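You operate a simulated robot arm through the tools that you are given. There is no shell and no other tool. Be economical: measure what you need, move in short steps, check, and stop when the job is done.

You are at the controls of a simulated robot arm. One attempt, no reset.

## Task
Load the next pack: pressed one out to the purple mat, wet one in, pump to the green line.
Fine: at the hand press: green button once, then tray out; the wet pack waits at the open end of the wedge clamp and goes lengthwise on the pad's middle; tray in; other packs stay.
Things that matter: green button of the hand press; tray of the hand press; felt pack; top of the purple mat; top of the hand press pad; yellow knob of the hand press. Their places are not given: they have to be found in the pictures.

The check looks at the end state, three seconds after you hand in, the way a careful person would. Anything else that was tipped, shoved, dropped, spilled or broken makes it a failure.

## Robot
A 6-joint arm with a two-finger parallel gripper, fixed in place. Base frame: the origin is at the foot of the arm, x ahead of it, y to its left, z up; the work surface is at about z = 0.78. Units: m, degrees, N and s.
With the tool pointing down near the work surface it reaches from about 0.24 to 0.64 m from the base axis. Its first joint turns from -66.0 to 66.0 degrees. Payload 2.7 kg.
Tool frame: the origin (TCP) lies between the finger pads and is the grasp point; the fingertips stand 0.023 m ahead of it; z points along the fingers, y is the line along which they close. The gripper opens to 0.094 m. The fingers are 0.038 m wide and 0.01 m thick; the gripper's body (0.054 by 0.096 m) begins 0.039 m behind the TCP.
Orientation is told as [roll, pitch, yaw] about the base's x, y, z axes, in that order, counted from this pose: with the fingers straight down and closing along the base's y, the tool's x points along the base's -x, its y along +y and its z along -z.

## Interface
- The arm moves only by the tool nudge_tool. Its argument "targets" is one flat list of numbers, 7 for each row, row after row: the shift along the tool's x, y, z in mm, then the turn, a rotation vector about the tool's x, y, z in degrees, then the gripper command, from -1 (fully open) to 1 (shut), values between in proportion. In form: [dx, dy, dz, ax, ay, az, claw, dx, dy, dz, ax, ay, az, claw, ...]. A call has 1 to 20 rows; each row is the pose to reach, as a shift and turn from the pose commanded when the call began, along the tool's axes at that moment. A row lasts 0.2 s, in which the tool goes at most 0.05 m and 8.6 degrees; a call with a longer step from one row to the next is refused whole, and so is a gripper value outside its range. A pose out of reach is approached as far as the arm can. The call stops where the force on the tool passes 40 N (or 10 N more than at its start, if that is more) or the arm is blocked; 0.2 s more then pass. Each finger travels about 0.045 m/s and halts on what it meets, pressing with about 30 N; the grip force reading is that of the motor and also rises with nothing between the fingers. The clock runs only during rows and for 0.2 s after the last one: add rows that repeat a pose to give the fingers time. It gives the time, the measured TCP pose, the force on the tool (base axes), the opening and the grip force at its end, in the units of the frame above (readings bear some noise).
- Cameras (640 x 400 px; columns grow to the right, rows downward): "scene" is fixed at [0.0564, -0.4466, 1.369]; the picture's right is [0.83, -0.56, 0.00], its down [-0.49, -0.73, -0.47] and it looks along [0.26, 0.39, -0.88] (base axes); focal length 214 px, centre (320, 200). "wrist" rides on the gripper at [0.086, 0.016, -0.075] in the tool frame; the picture's right is [-0.18, 0.98, 0.00], its down [-0.58, -0.11, -0.81] and it looks along [-0.79, -0.15, 0.59] (tool axes); focal length 243 px, centre (320, 200).
- capture(camera): a new picture of that camera. The clock stands still meanwhile.
- measure_at(camera, pixels): for up to 12 pixels [column, row] of the newest picture of that camera ("zoom" is the newest enlarged one), the place [x, y, z] in the base frame of the surface seen there, good to about 0.002 m. The clock stands still meanwhile.
- inspect(camera, box): a new picture of the part [left, top, right, bottom] of that camera's present view, enlarged. The clock stands still meanwhile.
- hand_in(): hands the job in; it is judged then, once.

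Keep the steps short. Do not move on a guess: measure, check each grasp and each placing, and mend mistakes. In all there are 80 turns and 34 pictures (those below and enlarged ones count). Leave the gripper open and the arm clear of the work at the hand-in unless told otherwise, and finish with a single line.

The tools are called after "Request:" by a JSON object that holds its "op" and its "data". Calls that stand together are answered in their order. nudge_tool: Moves the arm, as the interface text tells. Its arguments: {"type":"object","properties":{"targets":{"type":"array","items":{"type":"number"}}},"required":["targets"]} The other tools are called the same way: capture (camera) takes a picture; measure_at (camera, pixels) gives the place of the surface under pixels of a picture; inspect (camera, box) takes an enlarged picture of a part of a camera's view; hand_in () hands the job in.

At the start:

```text
time: 0.0
tool_pos: [0.3472, -0.0425, 1.2719]
tool_rot: [0.0, -0.1, 0.0]
ft_force: [-0.2, 0.1, 0.0]
width: 0.0939
grasp_force: 0.1
```

scene: 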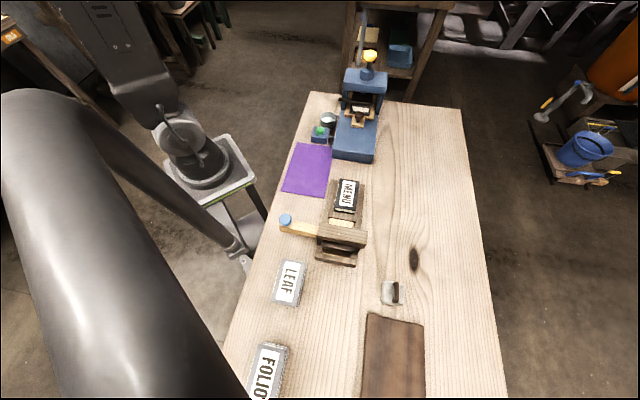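
wrist: 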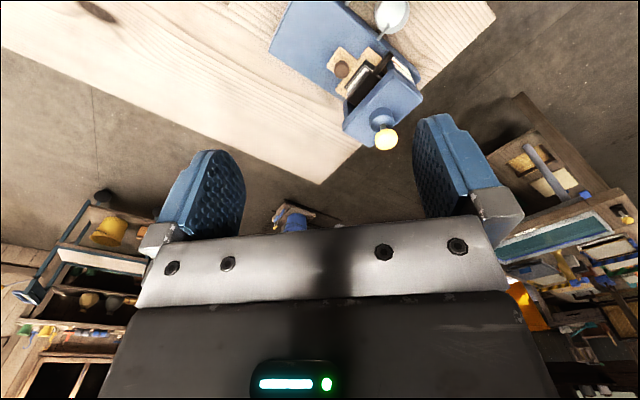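

I see the hand press at about (360,115), the purple mat at (308,170), and the wedge clamp with the MENU pack at (345,195). I'll take enlarged views of the press and the clamp.

Request:
{"op": "inspect", "data": {"camera": "scene", "box": [270, 40, 430, 140]}}

Request:
{"op": "measure_at", "data": {"camera": "zoom", "pixels": [[200, 360], [190, 385], [400, 60], [380, 160], [360, 270], [350, 330], [330, 380], [230, 320], [330, 290], [400, 290], [260, 350], [390, 120]]}}

Request:
{"op": "inspect", "data": {"camera": "scene", "box": [270, 130, 430, 310]}}

```text
4.00 times, centred on (350, 90) of scene
```

zoom: 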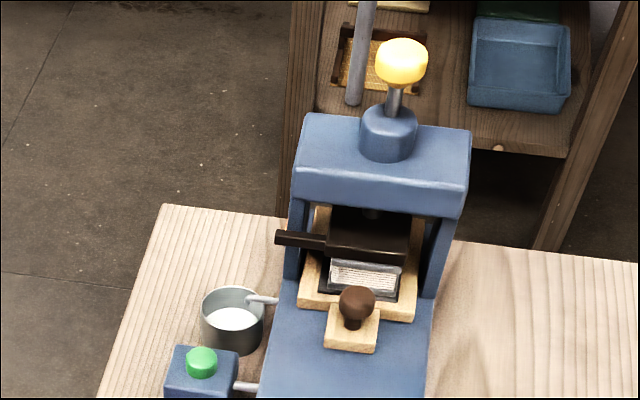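

```text
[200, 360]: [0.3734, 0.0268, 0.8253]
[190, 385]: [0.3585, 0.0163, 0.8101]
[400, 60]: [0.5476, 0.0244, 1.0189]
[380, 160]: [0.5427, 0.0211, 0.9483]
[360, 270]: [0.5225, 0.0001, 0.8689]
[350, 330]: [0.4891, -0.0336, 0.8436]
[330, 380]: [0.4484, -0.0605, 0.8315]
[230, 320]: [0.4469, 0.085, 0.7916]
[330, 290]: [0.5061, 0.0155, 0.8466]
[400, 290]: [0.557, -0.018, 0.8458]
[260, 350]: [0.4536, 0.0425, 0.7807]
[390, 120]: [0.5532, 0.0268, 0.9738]
```

```text
2.22 times, centred on (350, 220) of scene
```

zoom: 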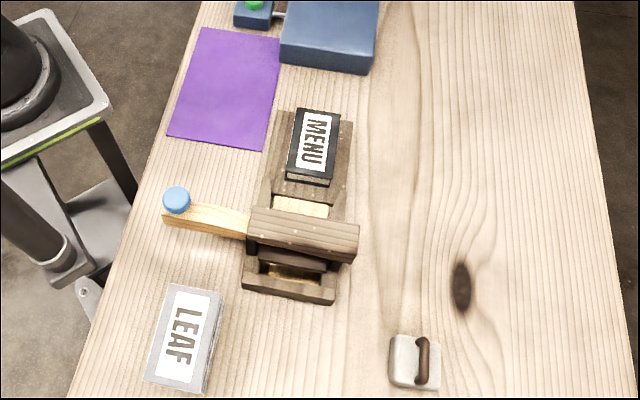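

The MENU pack lies at the upper, open end of the clamp, so it should be the wet one. Next I'll measure the pack, mat and clamp in the current zoom.

Request:
{"op": "measure_at", "data": {"camera": "zoom", "pixels": [[298, 110], [339, 114], [289, 174], [328, 180], [204, 30], [278, 40], [168, 135], [262, 148], [340, 190], [280, 66], [368, 74], [300, 205]]}}

Request:
{"op": "inspect", "data": {"camera": "scene", "box": [325, 40, 405, 130]}}

Request:
{"op": "measure_at", "data": {"camera": "zoom", "pixels": [[300, 250], [380, 250], [330, 270], [345, 300], [370, 290], [305, 290], [330, 300], [400, 300], [360, 330], [280, 310], [430, 320], [250, 240]]}}

```text
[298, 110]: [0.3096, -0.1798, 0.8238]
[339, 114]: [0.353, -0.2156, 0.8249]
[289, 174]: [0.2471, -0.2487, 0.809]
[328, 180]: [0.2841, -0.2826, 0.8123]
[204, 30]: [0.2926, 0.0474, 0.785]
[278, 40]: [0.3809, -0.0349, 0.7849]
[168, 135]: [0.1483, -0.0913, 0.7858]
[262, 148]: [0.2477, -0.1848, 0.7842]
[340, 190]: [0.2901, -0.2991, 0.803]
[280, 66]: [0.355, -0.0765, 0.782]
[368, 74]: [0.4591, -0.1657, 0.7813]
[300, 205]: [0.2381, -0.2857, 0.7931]
```

```text
4.44 times, centred on (365, 85) of scene
```

zoom: 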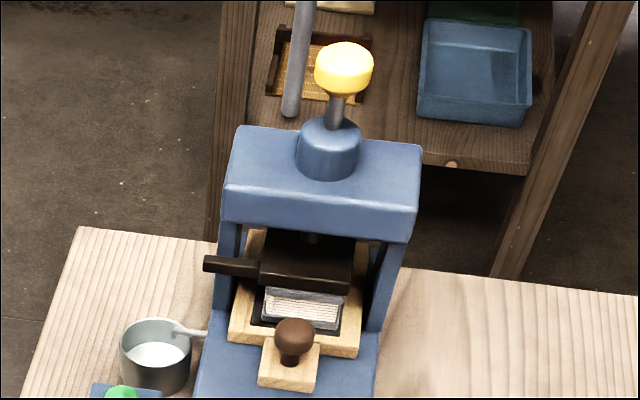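

```text
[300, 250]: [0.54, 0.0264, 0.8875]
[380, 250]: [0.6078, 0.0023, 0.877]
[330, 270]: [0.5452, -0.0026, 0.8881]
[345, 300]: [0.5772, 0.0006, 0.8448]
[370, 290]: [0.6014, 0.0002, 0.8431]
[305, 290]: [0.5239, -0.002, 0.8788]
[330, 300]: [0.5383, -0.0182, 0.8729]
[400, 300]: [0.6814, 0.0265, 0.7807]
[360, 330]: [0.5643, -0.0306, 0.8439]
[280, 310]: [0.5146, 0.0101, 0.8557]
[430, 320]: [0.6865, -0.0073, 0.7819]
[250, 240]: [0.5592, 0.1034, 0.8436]
```

The press and its tray run along roughly (0.66, 0.75), so about 48° yaw. The tray knob is near zoom pixel (293,335), and there's a black plate over the pack. I'll turn the tool 48° and bring it down in front of the press so the wrist camera can see it.

Request:
{"op": "nudge_tool", "data": {"targets": [-7, -10, 38, 0, 0, -6, -1, -14, -20, 76, 0, 0, -12, -1, -20, -30, 112, 0, 0, -18, -1, -27, -39, 148, 0, 0, -24, -1, -34, -49, 184, 0, 0, -30, -1, -40, -59, 220, 0, 0, -36, -1, -47, -68, 256, 0, 0, -42, -1, -53, -77, 292, 0, 0, -48, -1]}}

Request:
{"op": "capture", "data": {"camera": "wrist"}}

```text
time: 1.8
tool_pos: [0.4016, -0.1204, 0.9799]
tool_rot: [-0.1, -0.1, 48.1]
ft_force: [-0.2, -0.6, 0.6]
width: 0.094
grasp_force: 0.1
```

```text
28 pictures are left
```

wrist: 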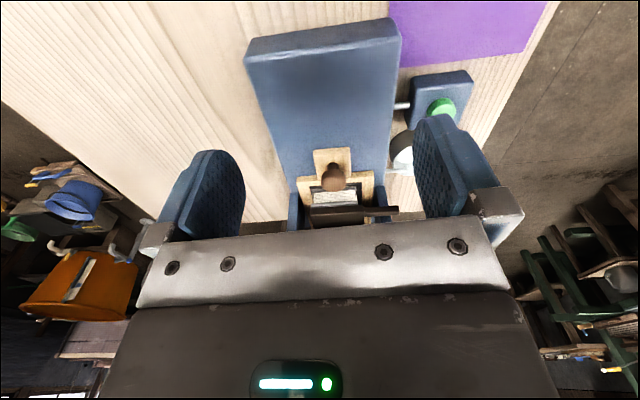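

The wrist picture is upside down: rows toward the bottom are farther and higher. It shows the button at (441,108), tray knob at (333,178), tray handle block at (333,158) and black plate at (350,212). I'll measure these.

Request:
{"op": "measure_at", "data": {"camera": "wrist", "pixels": [[441, 108], [334, 178], [330, 156], [315, 152], [350, 150], [300, 180], [372, 178], [250, 62], [398, 42], [335, 202], [390, 211], [430, 85]]}}

Request:
{"op": "inspect", "data": {"camera": "wrist", "box": [250, 130, 450, 255]}}

Request:
{"op": "measure_at", "data": {"camera": "zoom", "pixels": [[265, 150], [210, 180], [310, 180], [270, 195], [160, 180], [380, 180], [250, 255], [440, 260], [200, 250], [330, 255], [370, 170], [280, 125]]}}

```text
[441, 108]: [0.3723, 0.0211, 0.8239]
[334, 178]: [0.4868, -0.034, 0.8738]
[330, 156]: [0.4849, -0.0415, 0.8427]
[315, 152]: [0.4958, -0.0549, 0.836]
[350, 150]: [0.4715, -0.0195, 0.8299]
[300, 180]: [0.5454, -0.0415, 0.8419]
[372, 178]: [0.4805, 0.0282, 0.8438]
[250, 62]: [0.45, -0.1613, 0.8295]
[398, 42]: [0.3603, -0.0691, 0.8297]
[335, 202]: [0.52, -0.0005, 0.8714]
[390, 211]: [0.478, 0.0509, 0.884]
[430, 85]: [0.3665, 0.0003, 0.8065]
```

```text
3.20 times, centred on (350, 192) of wrist
```

zoom: 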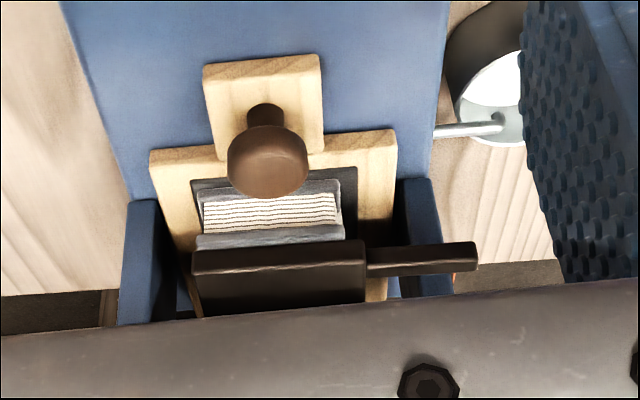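

```text
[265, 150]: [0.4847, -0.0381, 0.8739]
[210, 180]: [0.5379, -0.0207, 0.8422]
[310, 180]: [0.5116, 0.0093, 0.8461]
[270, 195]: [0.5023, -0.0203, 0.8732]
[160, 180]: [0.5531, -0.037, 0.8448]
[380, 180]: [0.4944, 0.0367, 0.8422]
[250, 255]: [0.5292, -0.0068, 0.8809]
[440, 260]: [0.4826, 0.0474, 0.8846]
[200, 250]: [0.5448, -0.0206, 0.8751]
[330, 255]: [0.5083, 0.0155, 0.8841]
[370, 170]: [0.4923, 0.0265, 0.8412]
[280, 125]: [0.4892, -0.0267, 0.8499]
```

The button top is at about (0.373, 0.024, 0.825), from both cameras. The press axis measures about 44°. I'll set yaw 44, shut the fingers and move above the button with the tips at about 0.865.

Request:
{"op": "nudge_tool", "data": {"targets": [-22, 30, 0, 0, 0, 1, 1, -44, 59, 0, 0, 0, 2, 1, -66, 89, 0, 0, 0, 3, 1, -88, 118, 0, 0, 0, 4, 1, -88, 118, 46, 0, 0, 4, 1, -88, 118, 92, 0, 0, 4, 1, -88, 118, 92, 0, 0, 4, 1]}}

Request:
{"op": "inspect", "data": {"camera": "scene", "box": [270, 70, 430, 170]}}

```text
time: 3.4
tool_pos: [0.3725, 0.0243, 0.8884]
tool_rot: [0.0, 0.0, 44.0]
ft_force: [-0.3, -0.4, -0.1]
width: 0.0
grasp_force: 29.8
```

```text
4.00 times, centred on (350, 120) of scene
```

zoom: 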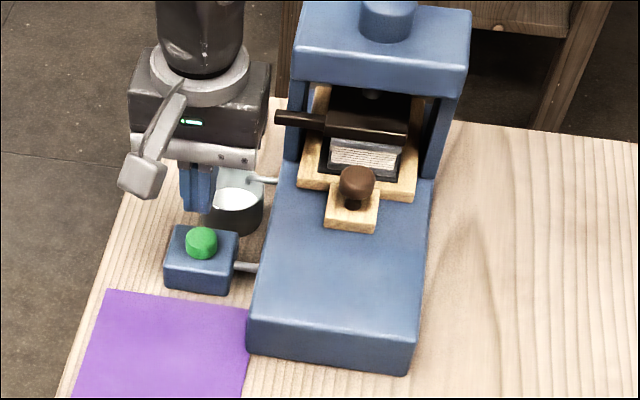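

The fingertips are centred over the button. Pressing down in small steps.

Request:
{"op": "nudge_tool", "data": {"targets": [0, 0, 20, 0, 0, 0, 1, 0, 0, 35, 0, 0, 0, 1, 0, 0, 38, 0, 0, 0, 1, 0, 0, 40, 0, 0, 0, 1, 0, 0, 42, 0, 0, 0, 1, 0, 0, 44, 0, 0, 0, 1]}}

Request:
{"op": "inspect", "data": {"camera": "scene", "box": [270, 40, 430, 140]}}

```text
time: 4.8
tool_pos: [0.3708, 0.0246, 0.8442]
tool_rot: [0.0, -0.1, 44.1]
ft_force: [-0.2, -0.6, 1.4]
width: 0.0
grasp_force: 29.9
```

```text
4.00 times, centred on (350, 90) of scene
```

zoom: 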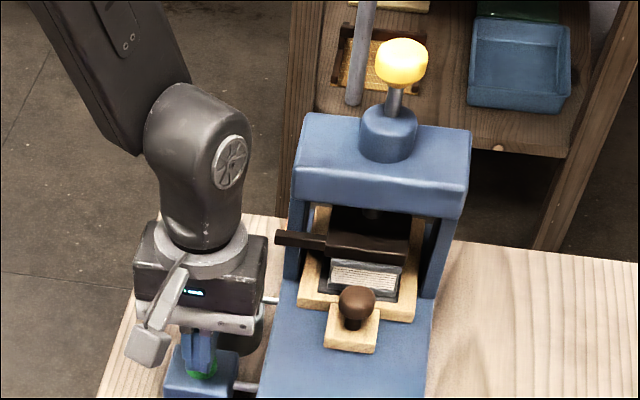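

The tips are at 0.821 with light contact (1.4 N) and the plate hasn't moved. Pressing further.

Request:
{"op": "nudge_tool", "data": {"targets": [0, 0, 1, 0, 0, 0, 1, 0, 0, 2, 0, 0, 0, 1, 0, 0, 3, 0, 0, 0, 1, 0, 0, 4, 0, 0, 0, 1, 0, 0, 5, 0, 0, 0, 1, 0, 0, 6, 0, 0, 0, 1]}}

Request:
{"op": "inspect", "data": {"camera": "scene", "box": [270, 40, 430, 140]}}

```text
time: 6.2
tool_pos: [0.3729, 0.024, 0.8391]
tool_rot: [-0.1, -0.1, 44.1]
ft_force: [-2.6, 1.2, 14.3]
width: 0.0
grasp_force: 30.0
```

```text
4.00 times, centred on (350, 90) of scene
```

zoom: 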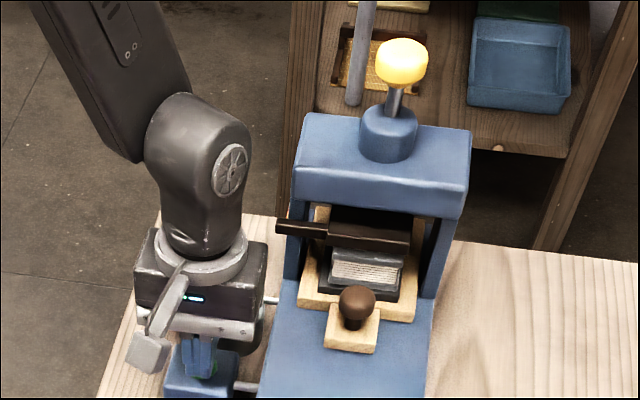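

The plate rose, so the button worked. I'll lift off, open the fingers halfway and move above the tray knob at about (0.489, -0.0305).

Request:
{"op": "nudge_tool", "data": {"targets": [0, 0, -45, 0, 0, 0, 1, 0, 0, -90, 0, 0, 0, 1, -8, -40, -90, 0, 0, 0, 0, -20, -80, -90, 0, 0, 0, 0, -46, -120, -90, 0, 0, 0, 0, -46, -120, -90, 0, 0, 0, 0]}}

Request:
{"op": "capture", "data": {"camera": "wrist"}}

```text
time: 7.6
tool_pos: [0.4892, -0.0307, 0.9295]
tool_rot: [-0.1, -0.1, 43.9]
ft_force: [0.2, -0.2, 0.4]
width: 0.047
grasp_force: 0.0
```

```text
23 pictures are left
```

wrist: 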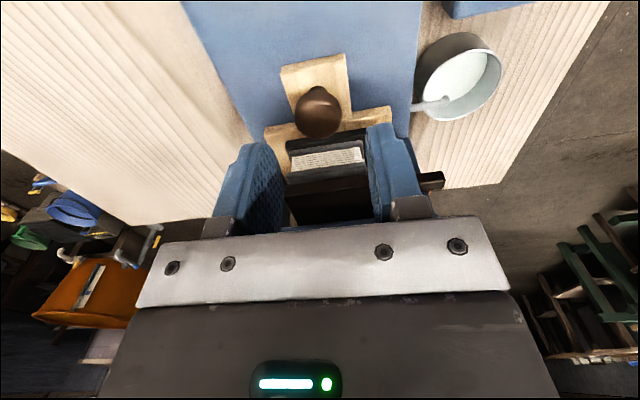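

The knob is at (319,110), right below the TCP as expected. I'll measure the base edges for the axis, then lower and grip.

Request:
{"op": "measure_at", "data": {"camera": "wrist", "pixels": [[319, 105], [195, 15], [228, 90], [421, 15], [412, 100], [285, 72], [343, 58], [268, 130], [388, 112], [295, 165], [362, 155], [350, 112]]}}

Request:
{"op": "nudge_tool", "data": {"targets": [0, 0, 30, 0, 0, 0, 0, 0, 0, 50, 0, 0, 0, 0, 0, 0, 59, 0, 0, 0, 0, 0, 0, 59, 0, 0, 0, 1, 0, 0, 59, 0, 0, 0, 1, 0, 0, 59, 0, 0, 0, 1, 0, 0, 59, 0, 0, 0, 1]}}

```text
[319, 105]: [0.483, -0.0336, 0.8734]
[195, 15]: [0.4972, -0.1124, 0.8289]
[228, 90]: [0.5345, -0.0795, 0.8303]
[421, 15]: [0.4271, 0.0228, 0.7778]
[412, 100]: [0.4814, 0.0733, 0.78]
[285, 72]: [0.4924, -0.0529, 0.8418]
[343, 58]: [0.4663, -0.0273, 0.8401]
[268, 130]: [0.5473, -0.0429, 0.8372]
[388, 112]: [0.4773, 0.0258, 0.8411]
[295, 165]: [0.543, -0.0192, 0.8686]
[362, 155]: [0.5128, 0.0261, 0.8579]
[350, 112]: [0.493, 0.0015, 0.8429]
```

```text
time: 9.2
tool_pos: [0.4916, -0.0321, 0.8703]
tool_rot: [-0.3, -0.2, 43.9]
ft_force: [22.1, -22.7, -11.3]
width: 0.0296
grasp_force: 45.2
```

The knob is gripped (29.6 mm), with a sideways load because it sits about 3 mm to the right. I'll ease over and pull the tray out by 50 mm.

Request:
{"op": "nudge_tool", "data": {"targets": [0, -3, -1, 0, 0, 0, 1, 0, -3, -1, 0, 0, 0, 1, 10, -3, -1, 0, 0, 0, 1, 20, -3, -1, 0, 0, 0, 1, 30, -3, -1, 0, 0, 0, 1, 40, -3, -1, 0, 0, 0, 1, 50, -3, -1, 0, 0, 0, 1]}}

```text
time: 10.8
tool_pos: [0.4557, -0.068, 0.8714]
tool_rot: [-0.3, -0.1, 44.0]
ft_force: [21.4, -19.2, -21.3]
width: 0.0292
grasp_force: 45.1
```

The tray is sliding along exactly 45°. I'll relieve the sideways and vertical load and pull 50 mm more.

Request:
{"op": "nudge_tool", "data": {"targets": [0, -3, 2, 0, 0, 0, 1, 0, -3, 2, 0, 0, 0, 1, 10, -3, 2, 0, 0, 0, 1, 20, -3.4, 2, 0, 0, 0, 1, 30, -3.6, 2, 0, 0, 0, 1, 40, -3.8, 2, 0, 0, 0, 1, 50, -4, 2, 0, 0, 0, 1]}}

Request:
{"op": "inspect", "data": {"camera": "scene", "box": [270, 60, 430, 160]}}

```text
time: 11.9
tool_pos: [0.44, -0.0842, 0.8697]
tool_rot: [0.1, 0.0, 44.1]
ft_force: [-5.2, 5.0, 7.8]
width: 0.0296
grasp_force: 45.3
stopped in row 5: the force on the tool passed its limit (the readings are from after the stop); the commanded pose is now the measured one
```

```text
4.00 times, centred on (350, 110) of scene
```

zoom: 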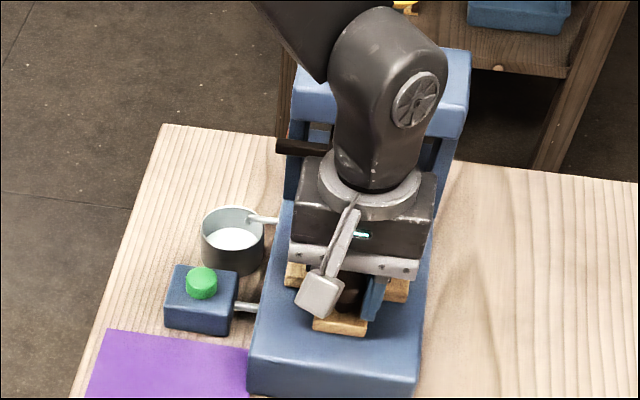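

The tray stopped after 73 mm of travel, probably at its end stop. I'll try a few more millimetres to be sure.

Request:
{"op": "nudge_tool", "data": {"targets": [3, 0, 0, 0, 0, 0, 1, 6, 0, 0, 0, 0, 0, 1, 9, 0, 0, 0, 0, 0, 1]}}

```text
time: 12.7
tool_pos: [0.4333, -0.0909, 0.87]
tool_rot: [0.1, 0.0, 44.1]
ft_force: [-11.1, 12.3, 15.9]
width: 0.0296
grasp_force: 45.0
```

It moved another 9 mm, so that wasn't the stop. I'll relieve the load and keep pulling.

Request:
{"op": "nudge_tool", "data": {"targets": [0, 1.5, -1.5, 0, 0, 0, 1, 5, 1.5, -1.5, 0, 0, 0, 1, 10, 1.3, -1.5, 0, 0, 0, 1, 15, 1.2, -1.5, 0, 0, 0, 1, 20, 1.1, -1.5, 0, 0, 0, 1, 25, 1, -1.5, 0, 0, 0, 1, 30, 1, -1.5, 0, 0, 0, 1, 35, 0.9, -1.5, 0, 0, 0, 1, 40, 0.8, -1.5, 0, 0, 0, 1]}}

```text
time: 14.2
tool_pos: [0.4158, -0.1087, 0.8707]
tool_rot: [-0.1, -0.1, 44.0]
ft_force: [4.8, -5.2, -5.6]
width: 0.0294
grasp_force: 44.5
stopped in row 7: the force on the tool passed its limit (the readings are from after the stop); the commanded pose is now the measured one
```

The total is now 108 mm. One more small pull to confirm the stop.

Request:
{"op": "nudge_tool", "data": {"targets": [2, 0, 0, 0, 0, 0, 1, 4, 0, 0, 0, 0, 0, 1, 6, 0, 0, 0, 0, 0, 1, 8, 0, 0, 0, 0, 0, 1]}}

```text
time: 15.2
tool_pos: [0.4088, -0.1125, 0.8697]
tool_rot: [-0.1, 0.0, 44.0]
ft_force: [10.8, -10.2, -11.2]
width: 0.0295
grasp_force: 44.6
```

115 mm out with only a light load. I don't want to pull the tray off its rails, so I'll release, rise and look.

Request:
{"op": "nudge_tool", "data": {"targets": [0, 0, 0, 0, 0, 0, 0, 0, 0, 0, 0, 0, 0, 0, 0, 0, -40, 0, 0, 0, 0, 0, 0, -80, 0, 0, 0, -1, 20, 0, -120, 0, 0, 0, -1, 30, 0, -150, 0, 0, 0, -1]}}

Request:
{"op": "capture", "data": {"camera": "wrist"}}

Request:
{"op": "inspect", "data": {"camera": "scene", "box": [270, 60, 430, 160]}}

```text
time: 16.6
tool_pos: [0.3859, -0.1328, 1.0215]
tool_rot: [0.1, 0.0, 44.0]
ft_force: [-0.1, -0.2, 0.2]
width: 0.0942
grasp_force: 0.1
```

```text
21 pictures are left
```

wrist: 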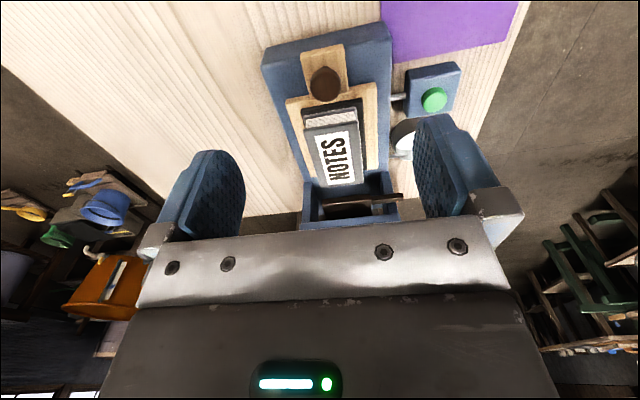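

```text
4.00 times, centred on (350, 110) of scene
```

zoom: 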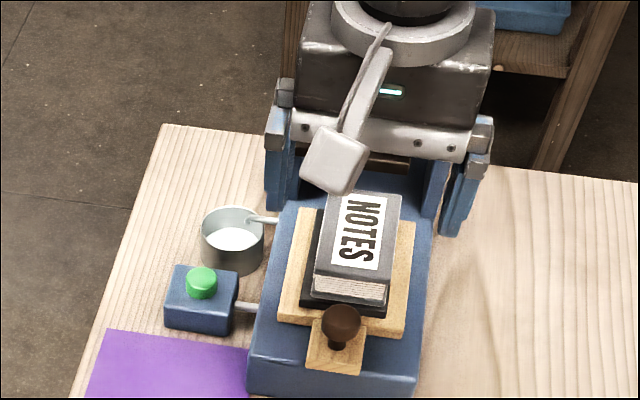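

The tray is out and the NOTES pack is exposed and clear of the plate. I'll measure the pack, pad and tray.

Request:
{"op": "measure_at", "data": {"camera": "zoom", "pixels": [[330, 194], [398, 198], [387, 282], [317, 270], [357, 238], [310, 302], [382, 314], [386, 298], [290, 310], [400, 330], [408, 230], [309, 225]]}}

Request:
{"op": "measure_at", "data": {"camera": "wrist", "pixels": [[304, 131], [358, 125], [361, 182], [320, 186], [335, 155], [304, 112], [361, 102], [288, 100], [374, 84], [325, 80], [332, 60], [375, 165]]}}

```text
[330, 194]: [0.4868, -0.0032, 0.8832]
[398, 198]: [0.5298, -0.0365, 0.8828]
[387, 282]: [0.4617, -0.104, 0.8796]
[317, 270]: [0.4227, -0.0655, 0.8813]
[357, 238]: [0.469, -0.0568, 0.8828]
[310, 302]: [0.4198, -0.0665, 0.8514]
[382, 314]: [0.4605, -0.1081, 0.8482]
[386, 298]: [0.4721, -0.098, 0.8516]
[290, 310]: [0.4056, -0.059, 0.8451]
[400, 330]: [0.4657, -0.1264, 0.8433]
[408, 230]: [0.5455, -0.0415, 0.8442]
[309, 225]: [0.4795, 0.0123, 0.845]
```

```text
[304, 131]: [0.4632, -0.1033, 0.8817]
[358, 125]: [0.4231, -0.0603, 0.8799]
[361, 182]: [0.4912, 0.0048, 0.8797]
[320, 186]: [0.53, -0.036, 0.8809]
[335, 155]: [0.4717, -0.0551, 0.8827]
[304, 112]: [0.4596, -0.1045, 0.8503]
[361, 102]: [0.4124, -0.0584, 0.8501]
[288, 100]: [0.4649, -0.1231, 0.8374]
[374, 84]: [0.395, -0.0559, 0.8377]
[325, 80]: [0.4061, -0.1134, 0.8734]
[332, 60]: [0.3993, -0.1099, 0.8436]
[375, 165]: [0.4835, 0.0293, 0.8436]
```

The NOTES pack is centred at (0.476, -0.051), 56 mm wide, with its top at 0.882 and the pad near 0.85. I'll go above it, then down with the tips at about 0.856, and check before gripping.

Request:
{"op": "nudge_tool", "data": {"targets": [-40, -1, 10, 0, 0, -1, -0.6, -80, -3, 20, 0, 0, -1, -0.6, -122, -4, 40, 0, 0, -1, -0.6, -122, -4, 80, 0, 0, -1, -0.6, -122, -4, 120, 0, 0, -1, -0.6, -122, -4, 143, 0, 0, -1, -0.6]}}

Request:
{"op": "capture", "data": {"camera": "wrist"}}

```text
time: 17.9
tool_pos: [0.4781, -0.0527, 0.8766]
tool_rot: [-0.1, 0.0, 44.9]
ft_force: [1.0, 0.2, 0.1]
width: 0.0752
grasp_force: 0.1
```

```text
19 pictures are left
```

wrist: 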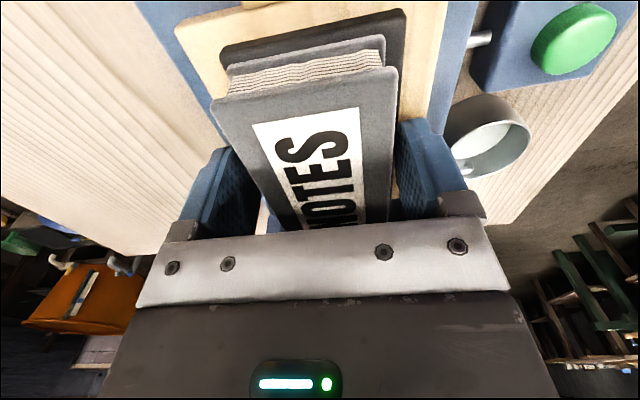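

The fingers straddle the pack evenly. Gripping.

Request:
{"op": "nudge_tool", "data": {"targets": [0, 0, 0, 0, 0, 0, 0.2, 0, 0, 0, 0, 0, 0, 1, 0, 0, 0, 0, 0, 0, 1, 0, 0, 0, 0, 0, 0, 1]}}

```text
time: 18.9
tool_pos: [0.4774, -0.0512, 0.8778]
tool_rot: [0.0, -0.1, 45.0]
ft_force: [-0.5, 0.6, -0.4]
width: 0.0596
grasp_force: 29.9
```

Gripped at 59.6 mm. I'll lift and carry it over the mat, staying above everything.

Request:
{"op": "nudge_tool", "data": {"targets": [0, 0, -10, 0, 0, 0, 1, 0, 0, -40, 0, 0, 0, 1, 0, 0, -75, 0, 0, 0, 1, 28, 27, -75, 0, 0, 0, 1, 57, 54, -75, 0, 0, 0, 1, 85, 82, -75, 0, 0, 0, 1, 113, 109, -75, 0, 0, 0, 1, 142, 136, -75, 0, 0, 0, 1, 142, 136, -75, 0, 0, 0, 1]}}

Request:
{"op": "capture", "data": {"camera": "scene"}}

```text
time: 20.9
tool_pos: [0.2804, -0.0556, 0.9529]
tool_rot: [0.1, -0.1, 45.1]
ft_force: [-0.6, -0.6, 0.1]
width: 0.0595
grasp_force: 30.1
```

```text
18 pictures are left
```

scene: 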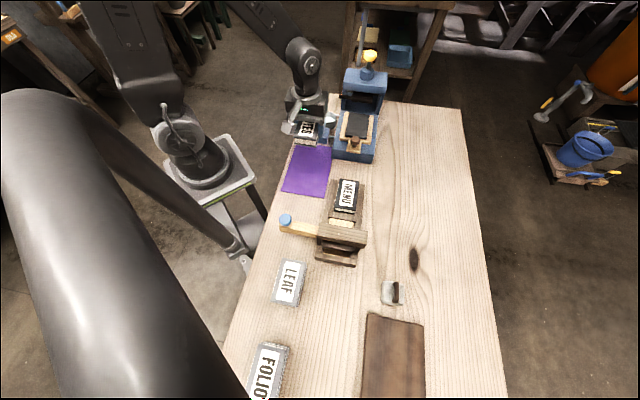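

The pack is held above the mat and the empty tray is visible. I'll measure the mat, the pad and the MENU pack.

Request:
{"op": "measure_at", "data": {"camera": "scene", "pixels": [[300, 148], [330, 150], [284, 189], [321, 194], [306, 170], [349, 113], [371, 117], [345, 136], [367, 139], [357, 126], [346, 194], [342, 207]]}}

Request:
{"op": "inspect", "data": {"camera": "scene", "box": [310, 95, 410, 160]}}

Request:
{"op": "measure_at", "data": {"camera": "zoom", "pixels": [[248, 105], [392, 130], [222, 255], [362, 280], [305, 190], [218, 275], [365, 300], [405, 130], [230, 130], [270, 100]]}}

```text
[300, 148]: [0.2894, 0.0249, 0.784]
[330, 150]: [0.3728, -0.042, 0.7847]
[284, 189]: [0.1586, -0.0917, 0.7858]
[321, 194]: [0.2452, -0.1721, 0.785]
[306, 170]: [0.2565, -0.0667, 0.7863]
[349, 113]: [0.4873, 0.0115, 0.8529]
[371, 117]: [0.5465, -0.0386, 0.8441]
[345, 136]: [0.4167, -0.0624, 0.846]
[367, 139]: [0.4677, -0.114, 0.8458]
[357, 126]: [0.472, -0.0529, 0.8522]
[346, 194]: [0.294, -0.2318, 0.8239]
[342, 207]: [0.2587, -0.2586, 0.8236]
```

```text
6.15 times, centred on (360, 128) of scene
```

zoom: 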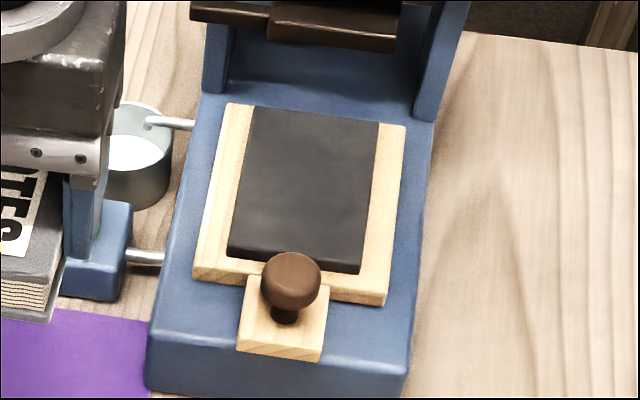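

```text
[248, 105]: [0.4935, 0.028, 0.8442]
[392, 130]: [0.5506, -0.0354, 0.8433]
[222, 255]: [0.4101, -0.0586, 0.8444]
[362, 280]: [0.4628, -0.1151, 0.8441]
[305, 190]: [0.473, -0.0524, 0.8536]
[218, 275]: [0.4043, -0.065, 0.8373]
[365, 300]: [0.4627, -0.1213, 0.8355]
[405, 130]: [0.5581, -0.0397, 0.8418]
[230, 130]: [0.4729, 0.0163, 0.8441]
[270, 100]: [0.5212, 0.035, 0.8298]
```

The pad top is at 0.853, so the pack's bottom is about 25 mm below the TCP, and the mat is at 0.785. I'll lower to about TCP 0.811.

Request:
{"op": "nudge_tool", "data": {"targets": [0, 0, 40, 0, 0, 0, 1, 0, 0, 80, 0, 0, 0, 1, 0, 0, 115, 0, 0, 0, 1, 0, 0, 130, 0, 0, 0, 1, 0, 0, 136, 0, 0, 0, 1, 0, 0, 140, 0, 0, 0, 1, 0, 0, 142, 0, 0, 0, 1]}}

Request:
{"op": "measure_at", "data": {"camera": "zoom", "pixels": [[258, 112], [374, 127], [358, 267], [234, 246], [316, 119], [296, 255], [366, 200], [246, 180]]}}

```text
time: 22.6
tool_pos: [0.2818, -0.0557, 0.8098]
tool_rot: [-0.1, -0.1, 45.1]
ft_force: [0.6, -0.2, -1.2]
width: 0.0596
grasp_force: 30.0
```

```text
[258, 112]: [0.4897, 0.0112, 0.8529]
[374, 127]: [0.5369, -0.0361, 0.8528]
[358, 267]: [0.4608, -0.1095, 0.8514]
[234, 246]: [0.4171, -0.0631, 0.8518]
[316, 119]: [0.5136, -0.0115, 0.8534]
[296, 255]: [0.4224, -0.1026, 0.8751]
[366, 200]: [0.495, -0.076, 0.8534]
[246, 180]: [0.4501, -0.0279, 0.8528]
```

Not clearly touching yet. I'll lower a little more until there's contact.

Request:
{"op": "nudge_tool", "data": {"targets": [0, 0, 1, 0, 0, 0, 1, 0, 0, 2, 0, 0, 0, 1]}}

```text
time: 23.1
tool_pos: [0.2817, -0.056, 0.8091]
tool_rot: [-0.1, -0.1, 45.0]
ft_force: [-5.7, 1.0, 34.0]
width: 0.0601
grasp_force: 29.5
```

Contact at 34 N, so the pack is on the mat. I'll ease up 1 mm, open partway, and rise.

Request:
{"op": "nudge_tool", "data": {"targets": [0, 0, -1, 0, 0, 0, 1, 0, 0, -1, 0, 0, 0, -0.65, 0, 0, -1, 0, 0, 0, -0.65, 0, 0, -1, 0, 0, 0, -0.65, 0, 0, -40, 0, 0, 0, -0.65, 0, 0, -80, 0, 0, 0, -0.65, 0, 0, -120, 0, 0, 0, -0.65]}}

Request:
{"op": "capture", "data": {"camera": "wrist"}}

```text
time: 24.8
tool_pos: [0.2825, -0.0556, 0.9287]
tool_rot: [0.0, -0.1, 45.0]
ft_force: [-0.2, 1.6, -0.4]
width: 0.0776
grasp_force: 0.1
```

```text
16 pictures are left
```

wrist: 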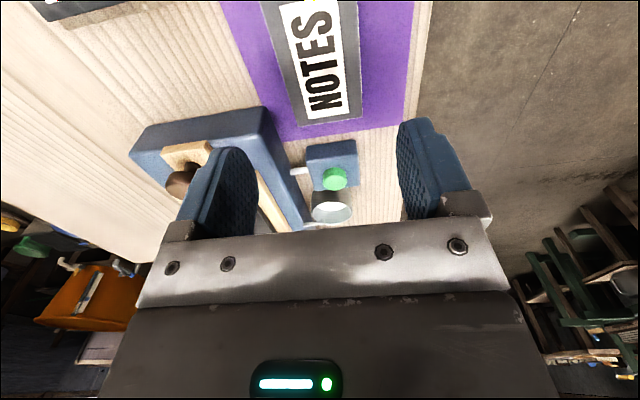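

NOTES lies flat on the mat. Now I'll look closely at the MENU pack on the clamp.

Request:
{"op": "inspect", "data": {"camera": "scene", "box": [300, 160, 400, 270]}}

```text
3.64 times, centred on (350, 215) of scene
```

zoom: 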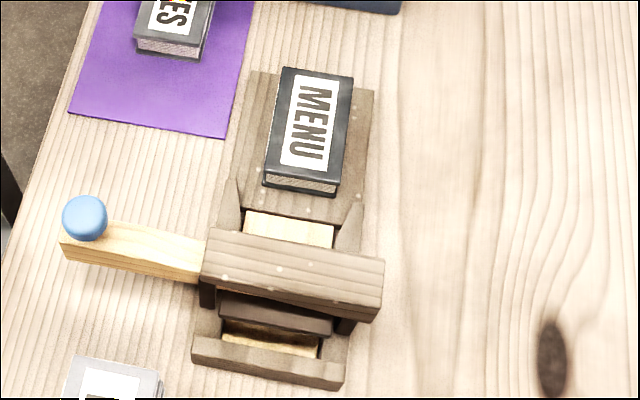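

Request:
{"op": "measure_at", "data": {"camera": "zoom", "pixels": [[285, 71], [351, 80], [335, 178], [267, 169], [310, 124], [266, 184], [334, 193], [258, 90], [365, 110], [250, 180], [355, 180], [300, 188]]}}

```text
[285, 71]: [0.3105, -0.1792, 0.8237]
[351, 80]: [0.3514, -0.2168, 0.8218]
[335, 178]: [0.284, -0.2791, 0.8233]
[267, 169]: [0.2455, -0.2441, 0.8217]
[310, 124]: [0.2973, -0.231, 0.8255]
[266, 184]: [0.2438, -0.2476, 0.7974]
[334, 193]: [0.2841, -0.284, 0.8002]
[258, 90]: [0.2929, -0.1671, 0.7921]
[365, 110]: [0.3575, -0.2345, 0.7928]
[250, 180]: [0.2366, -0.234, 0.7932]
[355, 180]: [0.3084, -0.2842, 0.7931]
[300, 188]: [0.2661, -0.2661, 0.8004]
```

MENU is centred at (0.298, -0.230), with its top at 0.823 and the plank at 0.793. I'll check the clamp bridge height because the camera hangs behind the gripper, and move above the pack.

Request:
{"op": "measure_at", "data": {"camera": "zoom", "pixels": [[290, 255], [210, 235], [85, 215], [238, 200], [352, 220]]}}

Request:
{"op": "nudge_tool", "data": {"targets": [28, -34, 0, 0, 0, 0, -0.65, 56, -67, 0, 0, 0, 0, -0.65, 84, -100, 0, 0, 0, 0.5, -0.65, 112, -134, 0, 0, 0, 0.5, -0.65, 112, -134, 40, 0, 0, 0.5, -0.65, 112, -134, 40, 0, 0, 0.5, -0.65]}}

Request:
{"op": "capture", "data": {"camera": "wrist"}}

```text
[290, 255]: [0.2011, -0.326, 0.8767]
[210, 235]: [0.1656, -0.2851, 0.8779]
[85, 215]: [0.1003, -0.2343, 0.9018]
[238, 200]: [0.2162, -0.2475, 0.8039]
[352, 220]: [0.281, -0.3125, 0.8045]
```

```text
time: 26.1
tool_pos: [0.295, -0.2302, 0.8877]
tool_rot: [-0.1, -0.1, 44.5]
ft_force: [0.7, 0.1, -0.6]
width: 0.0775
grasp_force: 0.1
```

```text
14 pictures are left
```

wrist: 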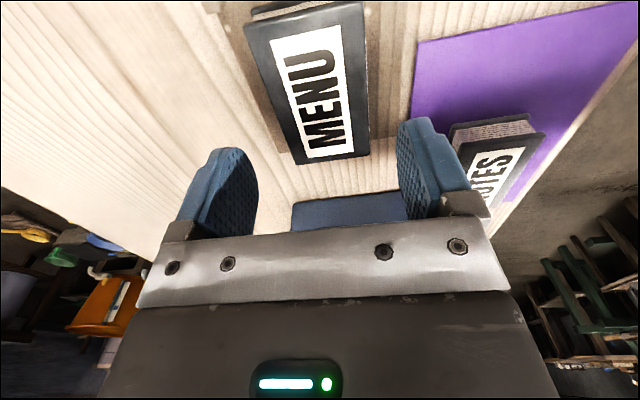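

The pack is between the fingers below, and the camera clears the bridge (0.877 high, about 12 cm back). Lowering and gripping.

Request:
{"op": "nudge_tool", "data": {"targets": [-1, -1, 25, 0, 0, 0, -0.65, -2, -2, 50, 0, 0, 0, -0.65, -2, -2, 62, 0, 0, 0, -0.65, -2, -2, 68, 0, 0, 0, -0.65, -2, -2, 68, 0, 0, 0, -0.65, -2, -2, 68, 0, 0, 0, 1, -2, -2, 68, 0, 0, 0, 1, -2, -2, 68, 0, 0, 0, 1, -2, -2, 68, 0, 0, 0, 1]}}

```text
time: 28.1
tool_pos: [0.2987, -0.2297, 0.8208]
tool_rot: [0.1, -0.2, 44.5]
ft_force: [-0.8, 0.2, 0.6]
width: 0.0595
grasp_force: 30.3
```

Gripped at 59.5 mm. I'll lift 140 mm and carry it straight along the press axis to above the pad centre (0.476, -0.0495).

Request:
{"op": "nudge_tool", "data": {"targets": [0, 0, -20, 0, 0, 0, 1, 0, 0, -60, 0, 0, 0, 1, 0, 0, -100, 0, 0, 0, 1, 0, 0, -140, 0, 0, 0, 1, -42, 1, -140, 0, 0, 0, 1, -84, 1, -140, 0, 0, 0, 1, -126, 2, -140, 0, 0, 0, 1, -168, 3, -140, 0, 0, -0.5, 1, -210, 4, -140, 0, 0, -0.5, 1, -253, 4, -140, 0, 0, -0.5, 1, -253, 4, -140, 0, 0, -0.5, 1, -253, 4, -100, 0, 0, -0.5, 1]}}

Request:
{"op": "inspect", "data": {"camera": "scene", "box": [270, 60, 430, 160]}}

```text
time: 30.8
tool_pos: [0.4782, -0.0482, 0.9201]
tool_rot: [-0.1, -0.1, 44.9]
ft_force: [0.6, 0.1, -1.7]
width: 0.0598
grasp_force: 29.9
```

```text
4.00 times, centred on (350, 110) of scene
```

zoom: 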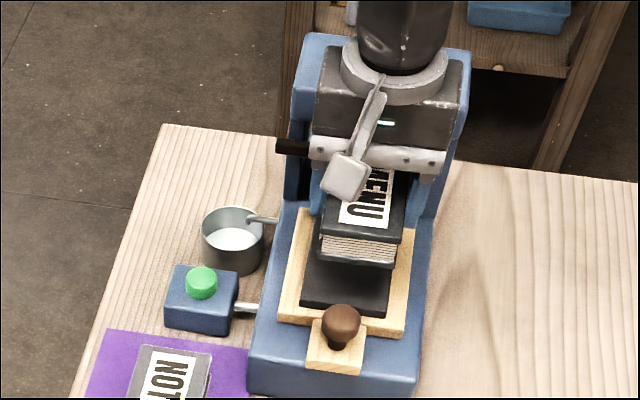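

It's well positioned. I'll shift back 2 mm and lower onto the pad, expecting contact around TCP 0.880.

Request:
{"op": "nudge_tool", "data": {"targets": [2, 0, 15, 0, 0, 0, 1, 2, 0, 30, 0, 0, 0, 1, 2, 0, 35, 0, 0, 0, 1, 2, 0, 38, 0, 0, 0, 1, 2, 0, 39.5, 0, 0, 0, 1, 2, 0, 40.5, 0, 0, 0, 1]}}

```text
time: 32.1
tool_pos: [0.476, -0.0515, 0.8795]
tool_rot: [0.0, -0.1, 45.1]
ft_force: [0.7, -0.3, -1.8]
width: 0.0594
grasp_force: 29.9
```

Request:
{"op": "nudge_tool", "data": {"targets": [0, 0, 1, 0, 0, 0, 1, 0, 0, 2, 0, 0, 0, 1]}}

```text
time: 32.8
tool_pos: [0.4764, -0.0522, 0.8791]
tool_rot: [-0.1, -0.1, 45.0]
ft_force: [-2.6, 0.2, 2.6]
width: 0.0596
grasp_force: 29.9
```

Barely touching. Another millimetre.

Request:
{"op": "nudge_tool", "data": {"targets": [0, 0, 1, 0, 0, 0, 1]}}

```text
time: 33.1
tool_pos: [0.4759, -0.0505, 0.8777]
tool_rot: [-0.1, -0.1, 45.0]
ft_force: [-2.4, 2.0, 4.8]
width: 0.0595
grasp_force: 30.1
```

There's light contact now, about 6 N net. Releasing gently and rising.

Request:
{"op": "nudge_tool", "data": {"targets": [0, 0, 0, 0, 0, 0, 0, 0, 0, 0, 0, 0, 0, -0.6, 0, 0, 0, 0, 0, 0, -0.6, 0, 0, 0, 0, 0, 0, -0.6, 0, 0, -30, 0, 0, 0, -0.6, 0, 0, -70, 0, 0, 0, -0.6, 40, 0, -110, 0, 0, 0, -0.6, 80, 0, -140, 0, 0, 0, -0.6, 120, 0, -150, 0, 0, 0, 0]}}

Request:
{"op": "capture", "data": {"camera": "wrist"}}

Request:
{"op": "inspect", "data": {"camera": "scene", "box": [310, 90, 410, 160]}}

```text
refused: row 7 steps farther than a row can; nothing moved
```

```text
12 pictures are left
```

wrist: 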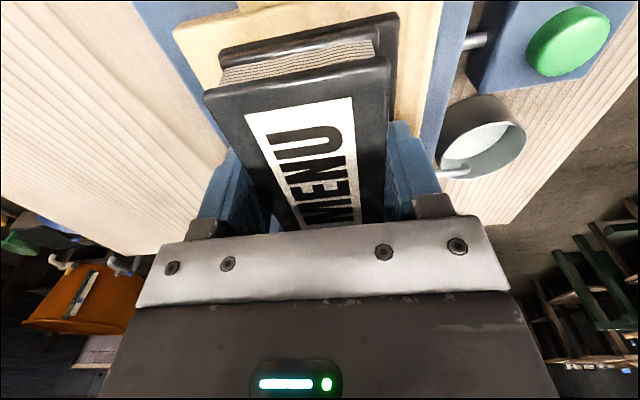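

```text
5.71 times, centred on (360, 125) of scene
```

zoom: 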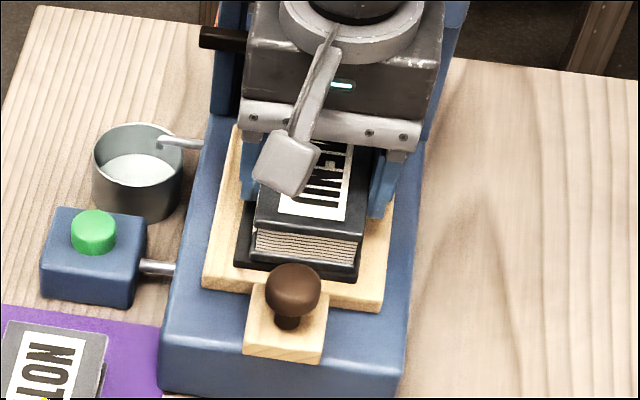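

The step between rows was too long. I'll release with shorter steps.

Request:
{"op": "nudge_tool", "data": {"targets": [0, 0, 0, 0, 0, 0, 0, 0, 0, 0, 0, 0, 0, -0.6, 0, 0, 0, 0, 0, 0, -0.6, 0, 0, 0, 0, 0, 0, -0.6, 0, 0, -30, 0, 0, 0, -0.6, 0, 0, -70, 0, 0, 0, -0.6, 30, 0, -100, 0, 0, 0, -0.6, 60, 0, -120, 0, 0, 0, -0.6, 100, 0, -130, 0, 0, 0, 0, 140, 0, -135, 0, 0, 0, 0]}}

Request:
{"op": "capture", "data": {"camera": "wrist"}}

```text
time: 35.4
tool_pos: [0.3752, -0.1517, 1.0124]
tool_rot: [0.0, -0.1, 44.9]
ft_force: [0.0, 0.2, 1.2]
width: 0.047
grasp_force: 0.0
```

```text
10 pictures are left
```

wrist: 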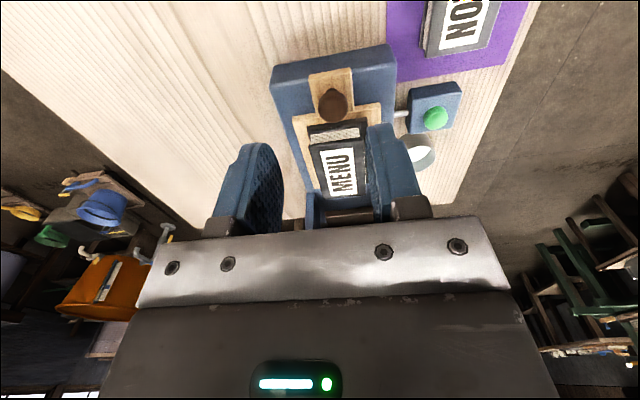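

Request:
{"op": "measure_at", "data": {"camera": "wrist", "pixels": [[311, 148], [364, 141], [329, 196], [308, 131], [365, 122], [340, 170], [333, 100], [333, 120], [320, 195], [333, 108]]}}

```text
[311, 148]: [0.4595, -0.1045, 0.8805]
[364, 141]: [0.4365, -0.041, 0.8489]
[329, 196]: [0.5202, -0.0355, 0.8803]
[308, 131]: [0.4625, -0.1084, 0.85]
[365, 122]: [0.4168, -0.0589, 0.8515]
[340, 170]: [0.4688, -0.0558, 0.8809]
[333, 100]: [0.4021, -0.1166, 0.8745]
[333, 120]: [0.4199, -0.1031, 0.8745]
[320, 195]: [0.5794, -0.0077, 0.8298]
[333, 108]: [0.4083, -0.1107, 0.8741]
```

MENU sits where NOTES did (front-right corner within 3 mm), centred lengthwise. Now I'll grip the tray knob again at (0.409, -0.1125).

Request:
{"op": "nudge_tool", "data": {"targets": [-26, 2, 30, 0, 0, 0, 0, -52, 4, 60, 0, 0, 0, 0, -52, 4, 100, 0, 0, 0, 0, -52, 4, 130, 0, 0, 0, 0, -52, 4, 142, 0, 0, 0, 0, -52, 4, 142, 0, 0, 0, 0.6, -52, 4, 142, 0, 0, 0, 1, -52, 4, 142, 0, 0, 0, 1, -52, 4, 142, 0, 0, 0, 1]}}

```text
time: 37.4
tool_pos: [0.4125, -0.1129, 0.87]
tool_rot: [-0.1, -0.1, 44.9]
ft_force: [10.5, -9.0, -9.4]
width: 0.0297
grasp_force: 44.7
```

The knob is gripped. I'll push in along the axis by 55 mm, easing 1 mm right and 1 mm down.

Request:
{"op": "nudge_tool", "data": {"targets": [0, -1, 1, 0, 0, 0, 1, -7, -1, 1, 0, 0, 0, 1, -15, -1, 1, 0, 0, 0, 1, -23, -1, 1, 0, 0, 0, 1, -31, -1, 1, 0, 0, 0, 1, -39, -1, 1, 0, 0, 0, 1, -47, -1, 1, 0, 0, 0, 1, -55, -1, 1, 0, 0, 0, 1]}}

```text
time: 39.1
tool_pos: [0.4516, -0.0734, 0.8693]
tool_rot: [-0.1, -0.1, 44.9]
ft_force: [-1.5, -0.1, 24.5]
width: 0.0292
grasp_force: 45.1
```

Sliding well. I'll relieve the vertical load and push the remaining ~58 mm to the end stop.

Request:
{"op": "nudge_tool", "data": {"targets": [0, 0, -1.5, 0, 0, 0, 1, -8, 0, -1.5, 0, 0, 0, 1, -16, 0, -1.5, 0, 0, 0, 1, -24, 0, -1.5, 0, 0, 0, 1, -32, 0, -1.5, 0, 0, 0, 1, -40, 0, -1.5, 0, 0, 0, 1, -47, 0, -1.5, 0, 0, 0, 1, -52, 0, -1.5, 0, 0, 0, 1, -57, 0, -1.5, 0, 0, 0, 1, -60, 0, -1.5, 0, 0, 0, 1]}}

```text
time: 41.4
tool_pos: [0.4927, -0.0298, 0.8705]
tool_rot: [0.1, -0.1, 45.0]
ft_force: [3.3, -3.6, -13.0]
width: 0.0295
grasp_force: 44.8
```

It's back at the starting position (about 2 mm further). A gentle probe for the end stop.

Request:
{"op": "nudge_tool", "data": {"targets": [-2, 0, 0, 0, 0, 0, 1, -4, 0, 0, 0, 0, 0, 1]}}

```text
time: 42.0
tool_pos: [0.4933, -0.0303, 0.869]
tool_rot: [0.3, 0.4, 44.9]
ft_force: [-22.5, -25.6, 0.6]
width: 0.0296
grasp_force: 44.8
```

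The end stop is reached, so the tray is in. I'll release, back off, and rise to where the wrist camera can see the press head and yellow knob.

Request:
{"op": "nudge_tool", "data": {"targets": [4, 0, 0, 0, 0, 0, 1, 4, 0, 0, 0, 0, 0, 0, 4, 0, 0, 0, 0, 0, 0, 4, 0, -30, 0, 0, 0, 0, 15, 0, -70, 0, 0, 0, 0, 35, 0, -115, 0, 0, 0, 0, 53, 0, -160, 0, 0, 0, 0, 53, 0, -208, 0, 0, 0, 0, 53, 0, -256, 0, 0, 0, 0, 53, 0, -256, 0, 0, 0, 0]}}

Request:
{"op": "capture", "data": {"camera": "wrist"}}

```text
time: 44.1
tool_pos: [0.4587, -0.065, 1.126]
tool_rot: [0.0, 0.0, 45.0]
ft_force: [-0.5, -0.3, -0.2]
width: 0.0469
grasp_force: 0.1
```

```text
9 pictures are left
```

wrist: 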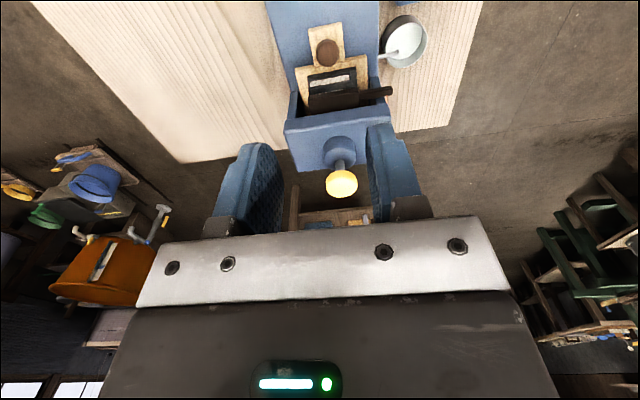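

The yellow knob is at (342,184). I'll enlarge to find the green line.

Request:
{"op": "inspect", "data": {"camera": "wrist", "box": [270, 60, 410, 210]}}

Request:
{"op": "measure_at", "data": {"camera": "wrist", "pixels": [[342, 184], [342, 178], [342, 165], [338, 145], [288, 130], [330, 190], [354, 186], [342, 196], [335, 100], [300, 120]]}}

```text
2.67 times, centred on (340, 135) of wrist
```

zoom: 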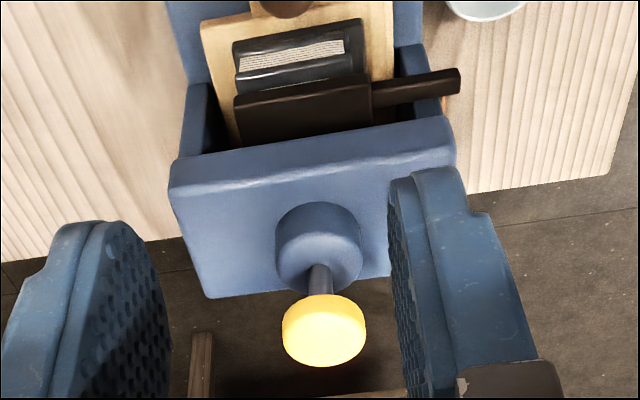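

```text
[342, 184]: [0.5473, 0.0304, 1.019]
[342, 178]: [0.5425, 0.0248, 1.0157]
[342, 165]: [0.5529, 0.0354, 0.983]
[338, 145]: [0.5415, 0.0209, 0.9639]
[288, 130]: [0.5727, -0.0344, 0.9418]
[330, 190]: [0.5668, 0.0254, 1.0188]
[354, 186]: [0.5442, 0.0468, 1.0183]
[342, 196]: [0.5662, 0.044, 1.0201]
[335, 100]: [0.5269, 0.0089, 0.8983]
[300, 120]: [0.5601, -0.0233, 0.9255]
```

No line shows from above, but there's a red speck just behind the plate's side handle at zoom (443,103), so the scale is probably on the left upright, with the handle as pointer. I'll turn to yaw 0 and look from the left.

Request:
{"op": "nudge_tool", "data": {"targets": [-8, 26, 0, 0, 0, 7.5, 0, -18, 52, 0, 0, 0, 15, 0, -30, 78, 0, 0, 0, 22.5, 0, -42, 104, 34, 0, 0, 30, 0, -54, 130, 68, 0, 0, 37.5, 0, -66, 156, 101, 0, 0, 45, 0, -66, 156, 101, 0, 0, 45, 0]}}

Request:
{"op": "inspect", "data": {"camera": "wrist", "box": [200, 40, 440, 220]}}

```text
time: 45.8
tool_pos: [0.3929, 0.0922, 1.0252]
tool_rot: [0.0, 0.0, -0.1]
ft_force: [0.4, -0.2, -0.7]
width: 0.0472
grasp_force: 0.0
```

```text
2.22 times, centred on (320, 130) of wrist
```

zoom: 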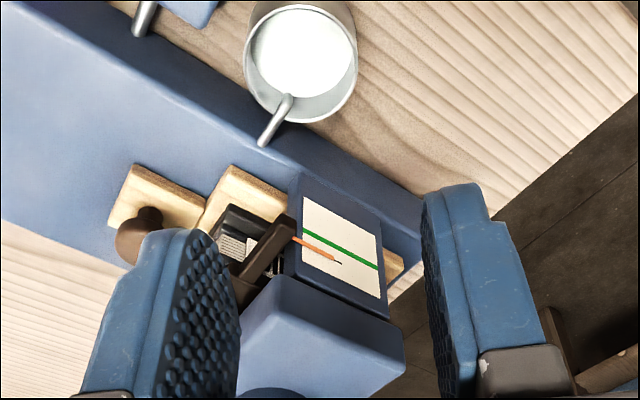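

I found the scale: a white card with a green line from about (304,233) to (378,267), and an orange pointer from (293,238) to (335,258). I'll measure both.

Request:
{"op": "measure_at", "data": {"camera": "zoom", "pixels": [[308, 235], [340, 250], [375, 266], [297, 240], [315, 248], [333, 258], [320, 205], [350, 290], [270, 245], [305, 200], [376, 294]]}}

```text
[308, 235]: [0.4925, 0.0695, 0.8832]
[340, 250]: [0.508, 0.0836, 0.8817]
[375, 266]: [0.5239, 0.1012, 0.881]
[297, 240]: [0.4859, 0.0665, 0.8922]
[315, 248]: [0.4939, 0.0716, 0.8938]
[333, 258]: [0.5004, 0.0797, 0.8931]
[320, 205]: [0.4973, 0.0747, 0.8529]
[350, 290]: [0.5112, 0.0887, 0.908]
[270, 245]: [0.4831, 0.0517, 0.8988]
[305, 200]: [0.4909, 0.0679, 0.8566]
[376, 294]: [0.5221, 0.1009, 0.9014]
```

The green line is at z ≈ 0.882 and the pointer at ≈ 0.893, so the plate must drop about 11 mm. The knob centre is about (0.555, 0.034), with its top at 1.02. I'll shut the fingers and move above it with the tips at about 1.05.

Request:
{"op": "nudge_tool", "data": {"targets": [0, 0, -50, 0, 0, 0, 1, -40, -14, -55, 0, 0, 0, 1, -80, -29, -55, 0, 0, 0, 1, -120, -43, -55, 0, 0, 0, 1, -162, -58, -55, 0, 0, 0, 1, -162, -58, -48, 0, 0, 0, 1]}}

```text
time: 47.1
tool_pos: [0.5572, 0.0319, 1.074]
tool_rot: [0.1, 0.0, 0.1]
ft_force: [0.5, 0.6, 0.1]
width: 0.0
grasp_force: 29.7
```

Lowering to the knob, then pressing in 2 mm steps to about 10 mm past contact.

Request:
{"op": "nudge_tool", "data": {"targets": [0, 0, 20, 0, 0, 0, 1, 0, 0, 29, 0, 0, 0, 1, 0, 0, 31, 0, 0, 0, 1, 0, 0, 33, 0, 0, 0, 1, 0, 0, 35, 0, 0, 0, 1, 0, 0, 37, 0, 0, 0, 1, 0, 0, 39, 0, 0, 0, 1, 0, 0, 41, 0, 0, 0, 1]}}

Request:
{"op": "inspect", "data": {"camera": "scene", "box": [320, 50, 400, 115]}}

```text
time: 49.0
tool_pos: [0.5566, 0.0345, 1.0337]
tool_rot: [0.1, 0.0, 0.1]
ft_force: [0.8, -1.9, 3.3]
width: 0.0001
grasp_force: 29.4
```

```text
6.15 times, centred on (360, 82) of scene
```

zoom: 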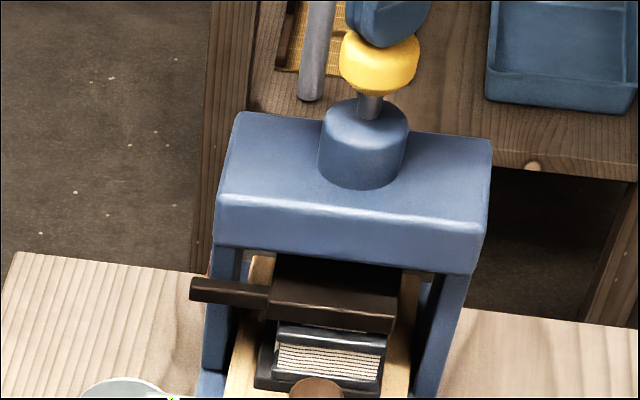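

The fingers are on the knob and it has moved down with light force. I'll measure the handle height.

Request:
{"op": "measure_at", "data": {"camera": "zoom", "pixels": [[230, 284], [250, 286], [210, 282], [330, 285], [375, 75]]}}

```text
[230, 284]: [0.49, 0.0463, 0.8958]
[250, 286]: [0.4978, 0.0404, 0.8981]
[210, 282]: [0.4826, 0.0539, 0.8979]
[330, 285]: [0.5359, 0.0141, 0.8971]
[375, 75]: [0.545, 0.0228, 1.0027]
```

The plate has hardly moved (~0.8975 against 0.899), so the stroke probably needs to be full. I'll press further in steps; the force limit will stop at the bottom.

Request:
{"op": "nudge_tool", "data": {"targets": [0, 0, 2, 0, 0, 0, 1, 0, 0, 4, 0, 0, 0, 1, 0, 0, 6, 0, 0, 0, 1, 0, 0, 8, 0, 0, 0, 1, 0, 0, 10, 0, 0, 0, 1, 0, 0, 12, 0, 0, 0, 1, 0, 0, 14, 0, 0, 0, 1, 0, 0, 16, 0, 0, 0, 1]}}

```text
time: 50.8
tool_pos: [0.5569, 0.034, 1.02]
tool_rot: [-0.1, -0.4, 0.0]
ft_force: [-3.7, 1.0, 25.4]
width: 0.0001
grasp_force: 29.7
```

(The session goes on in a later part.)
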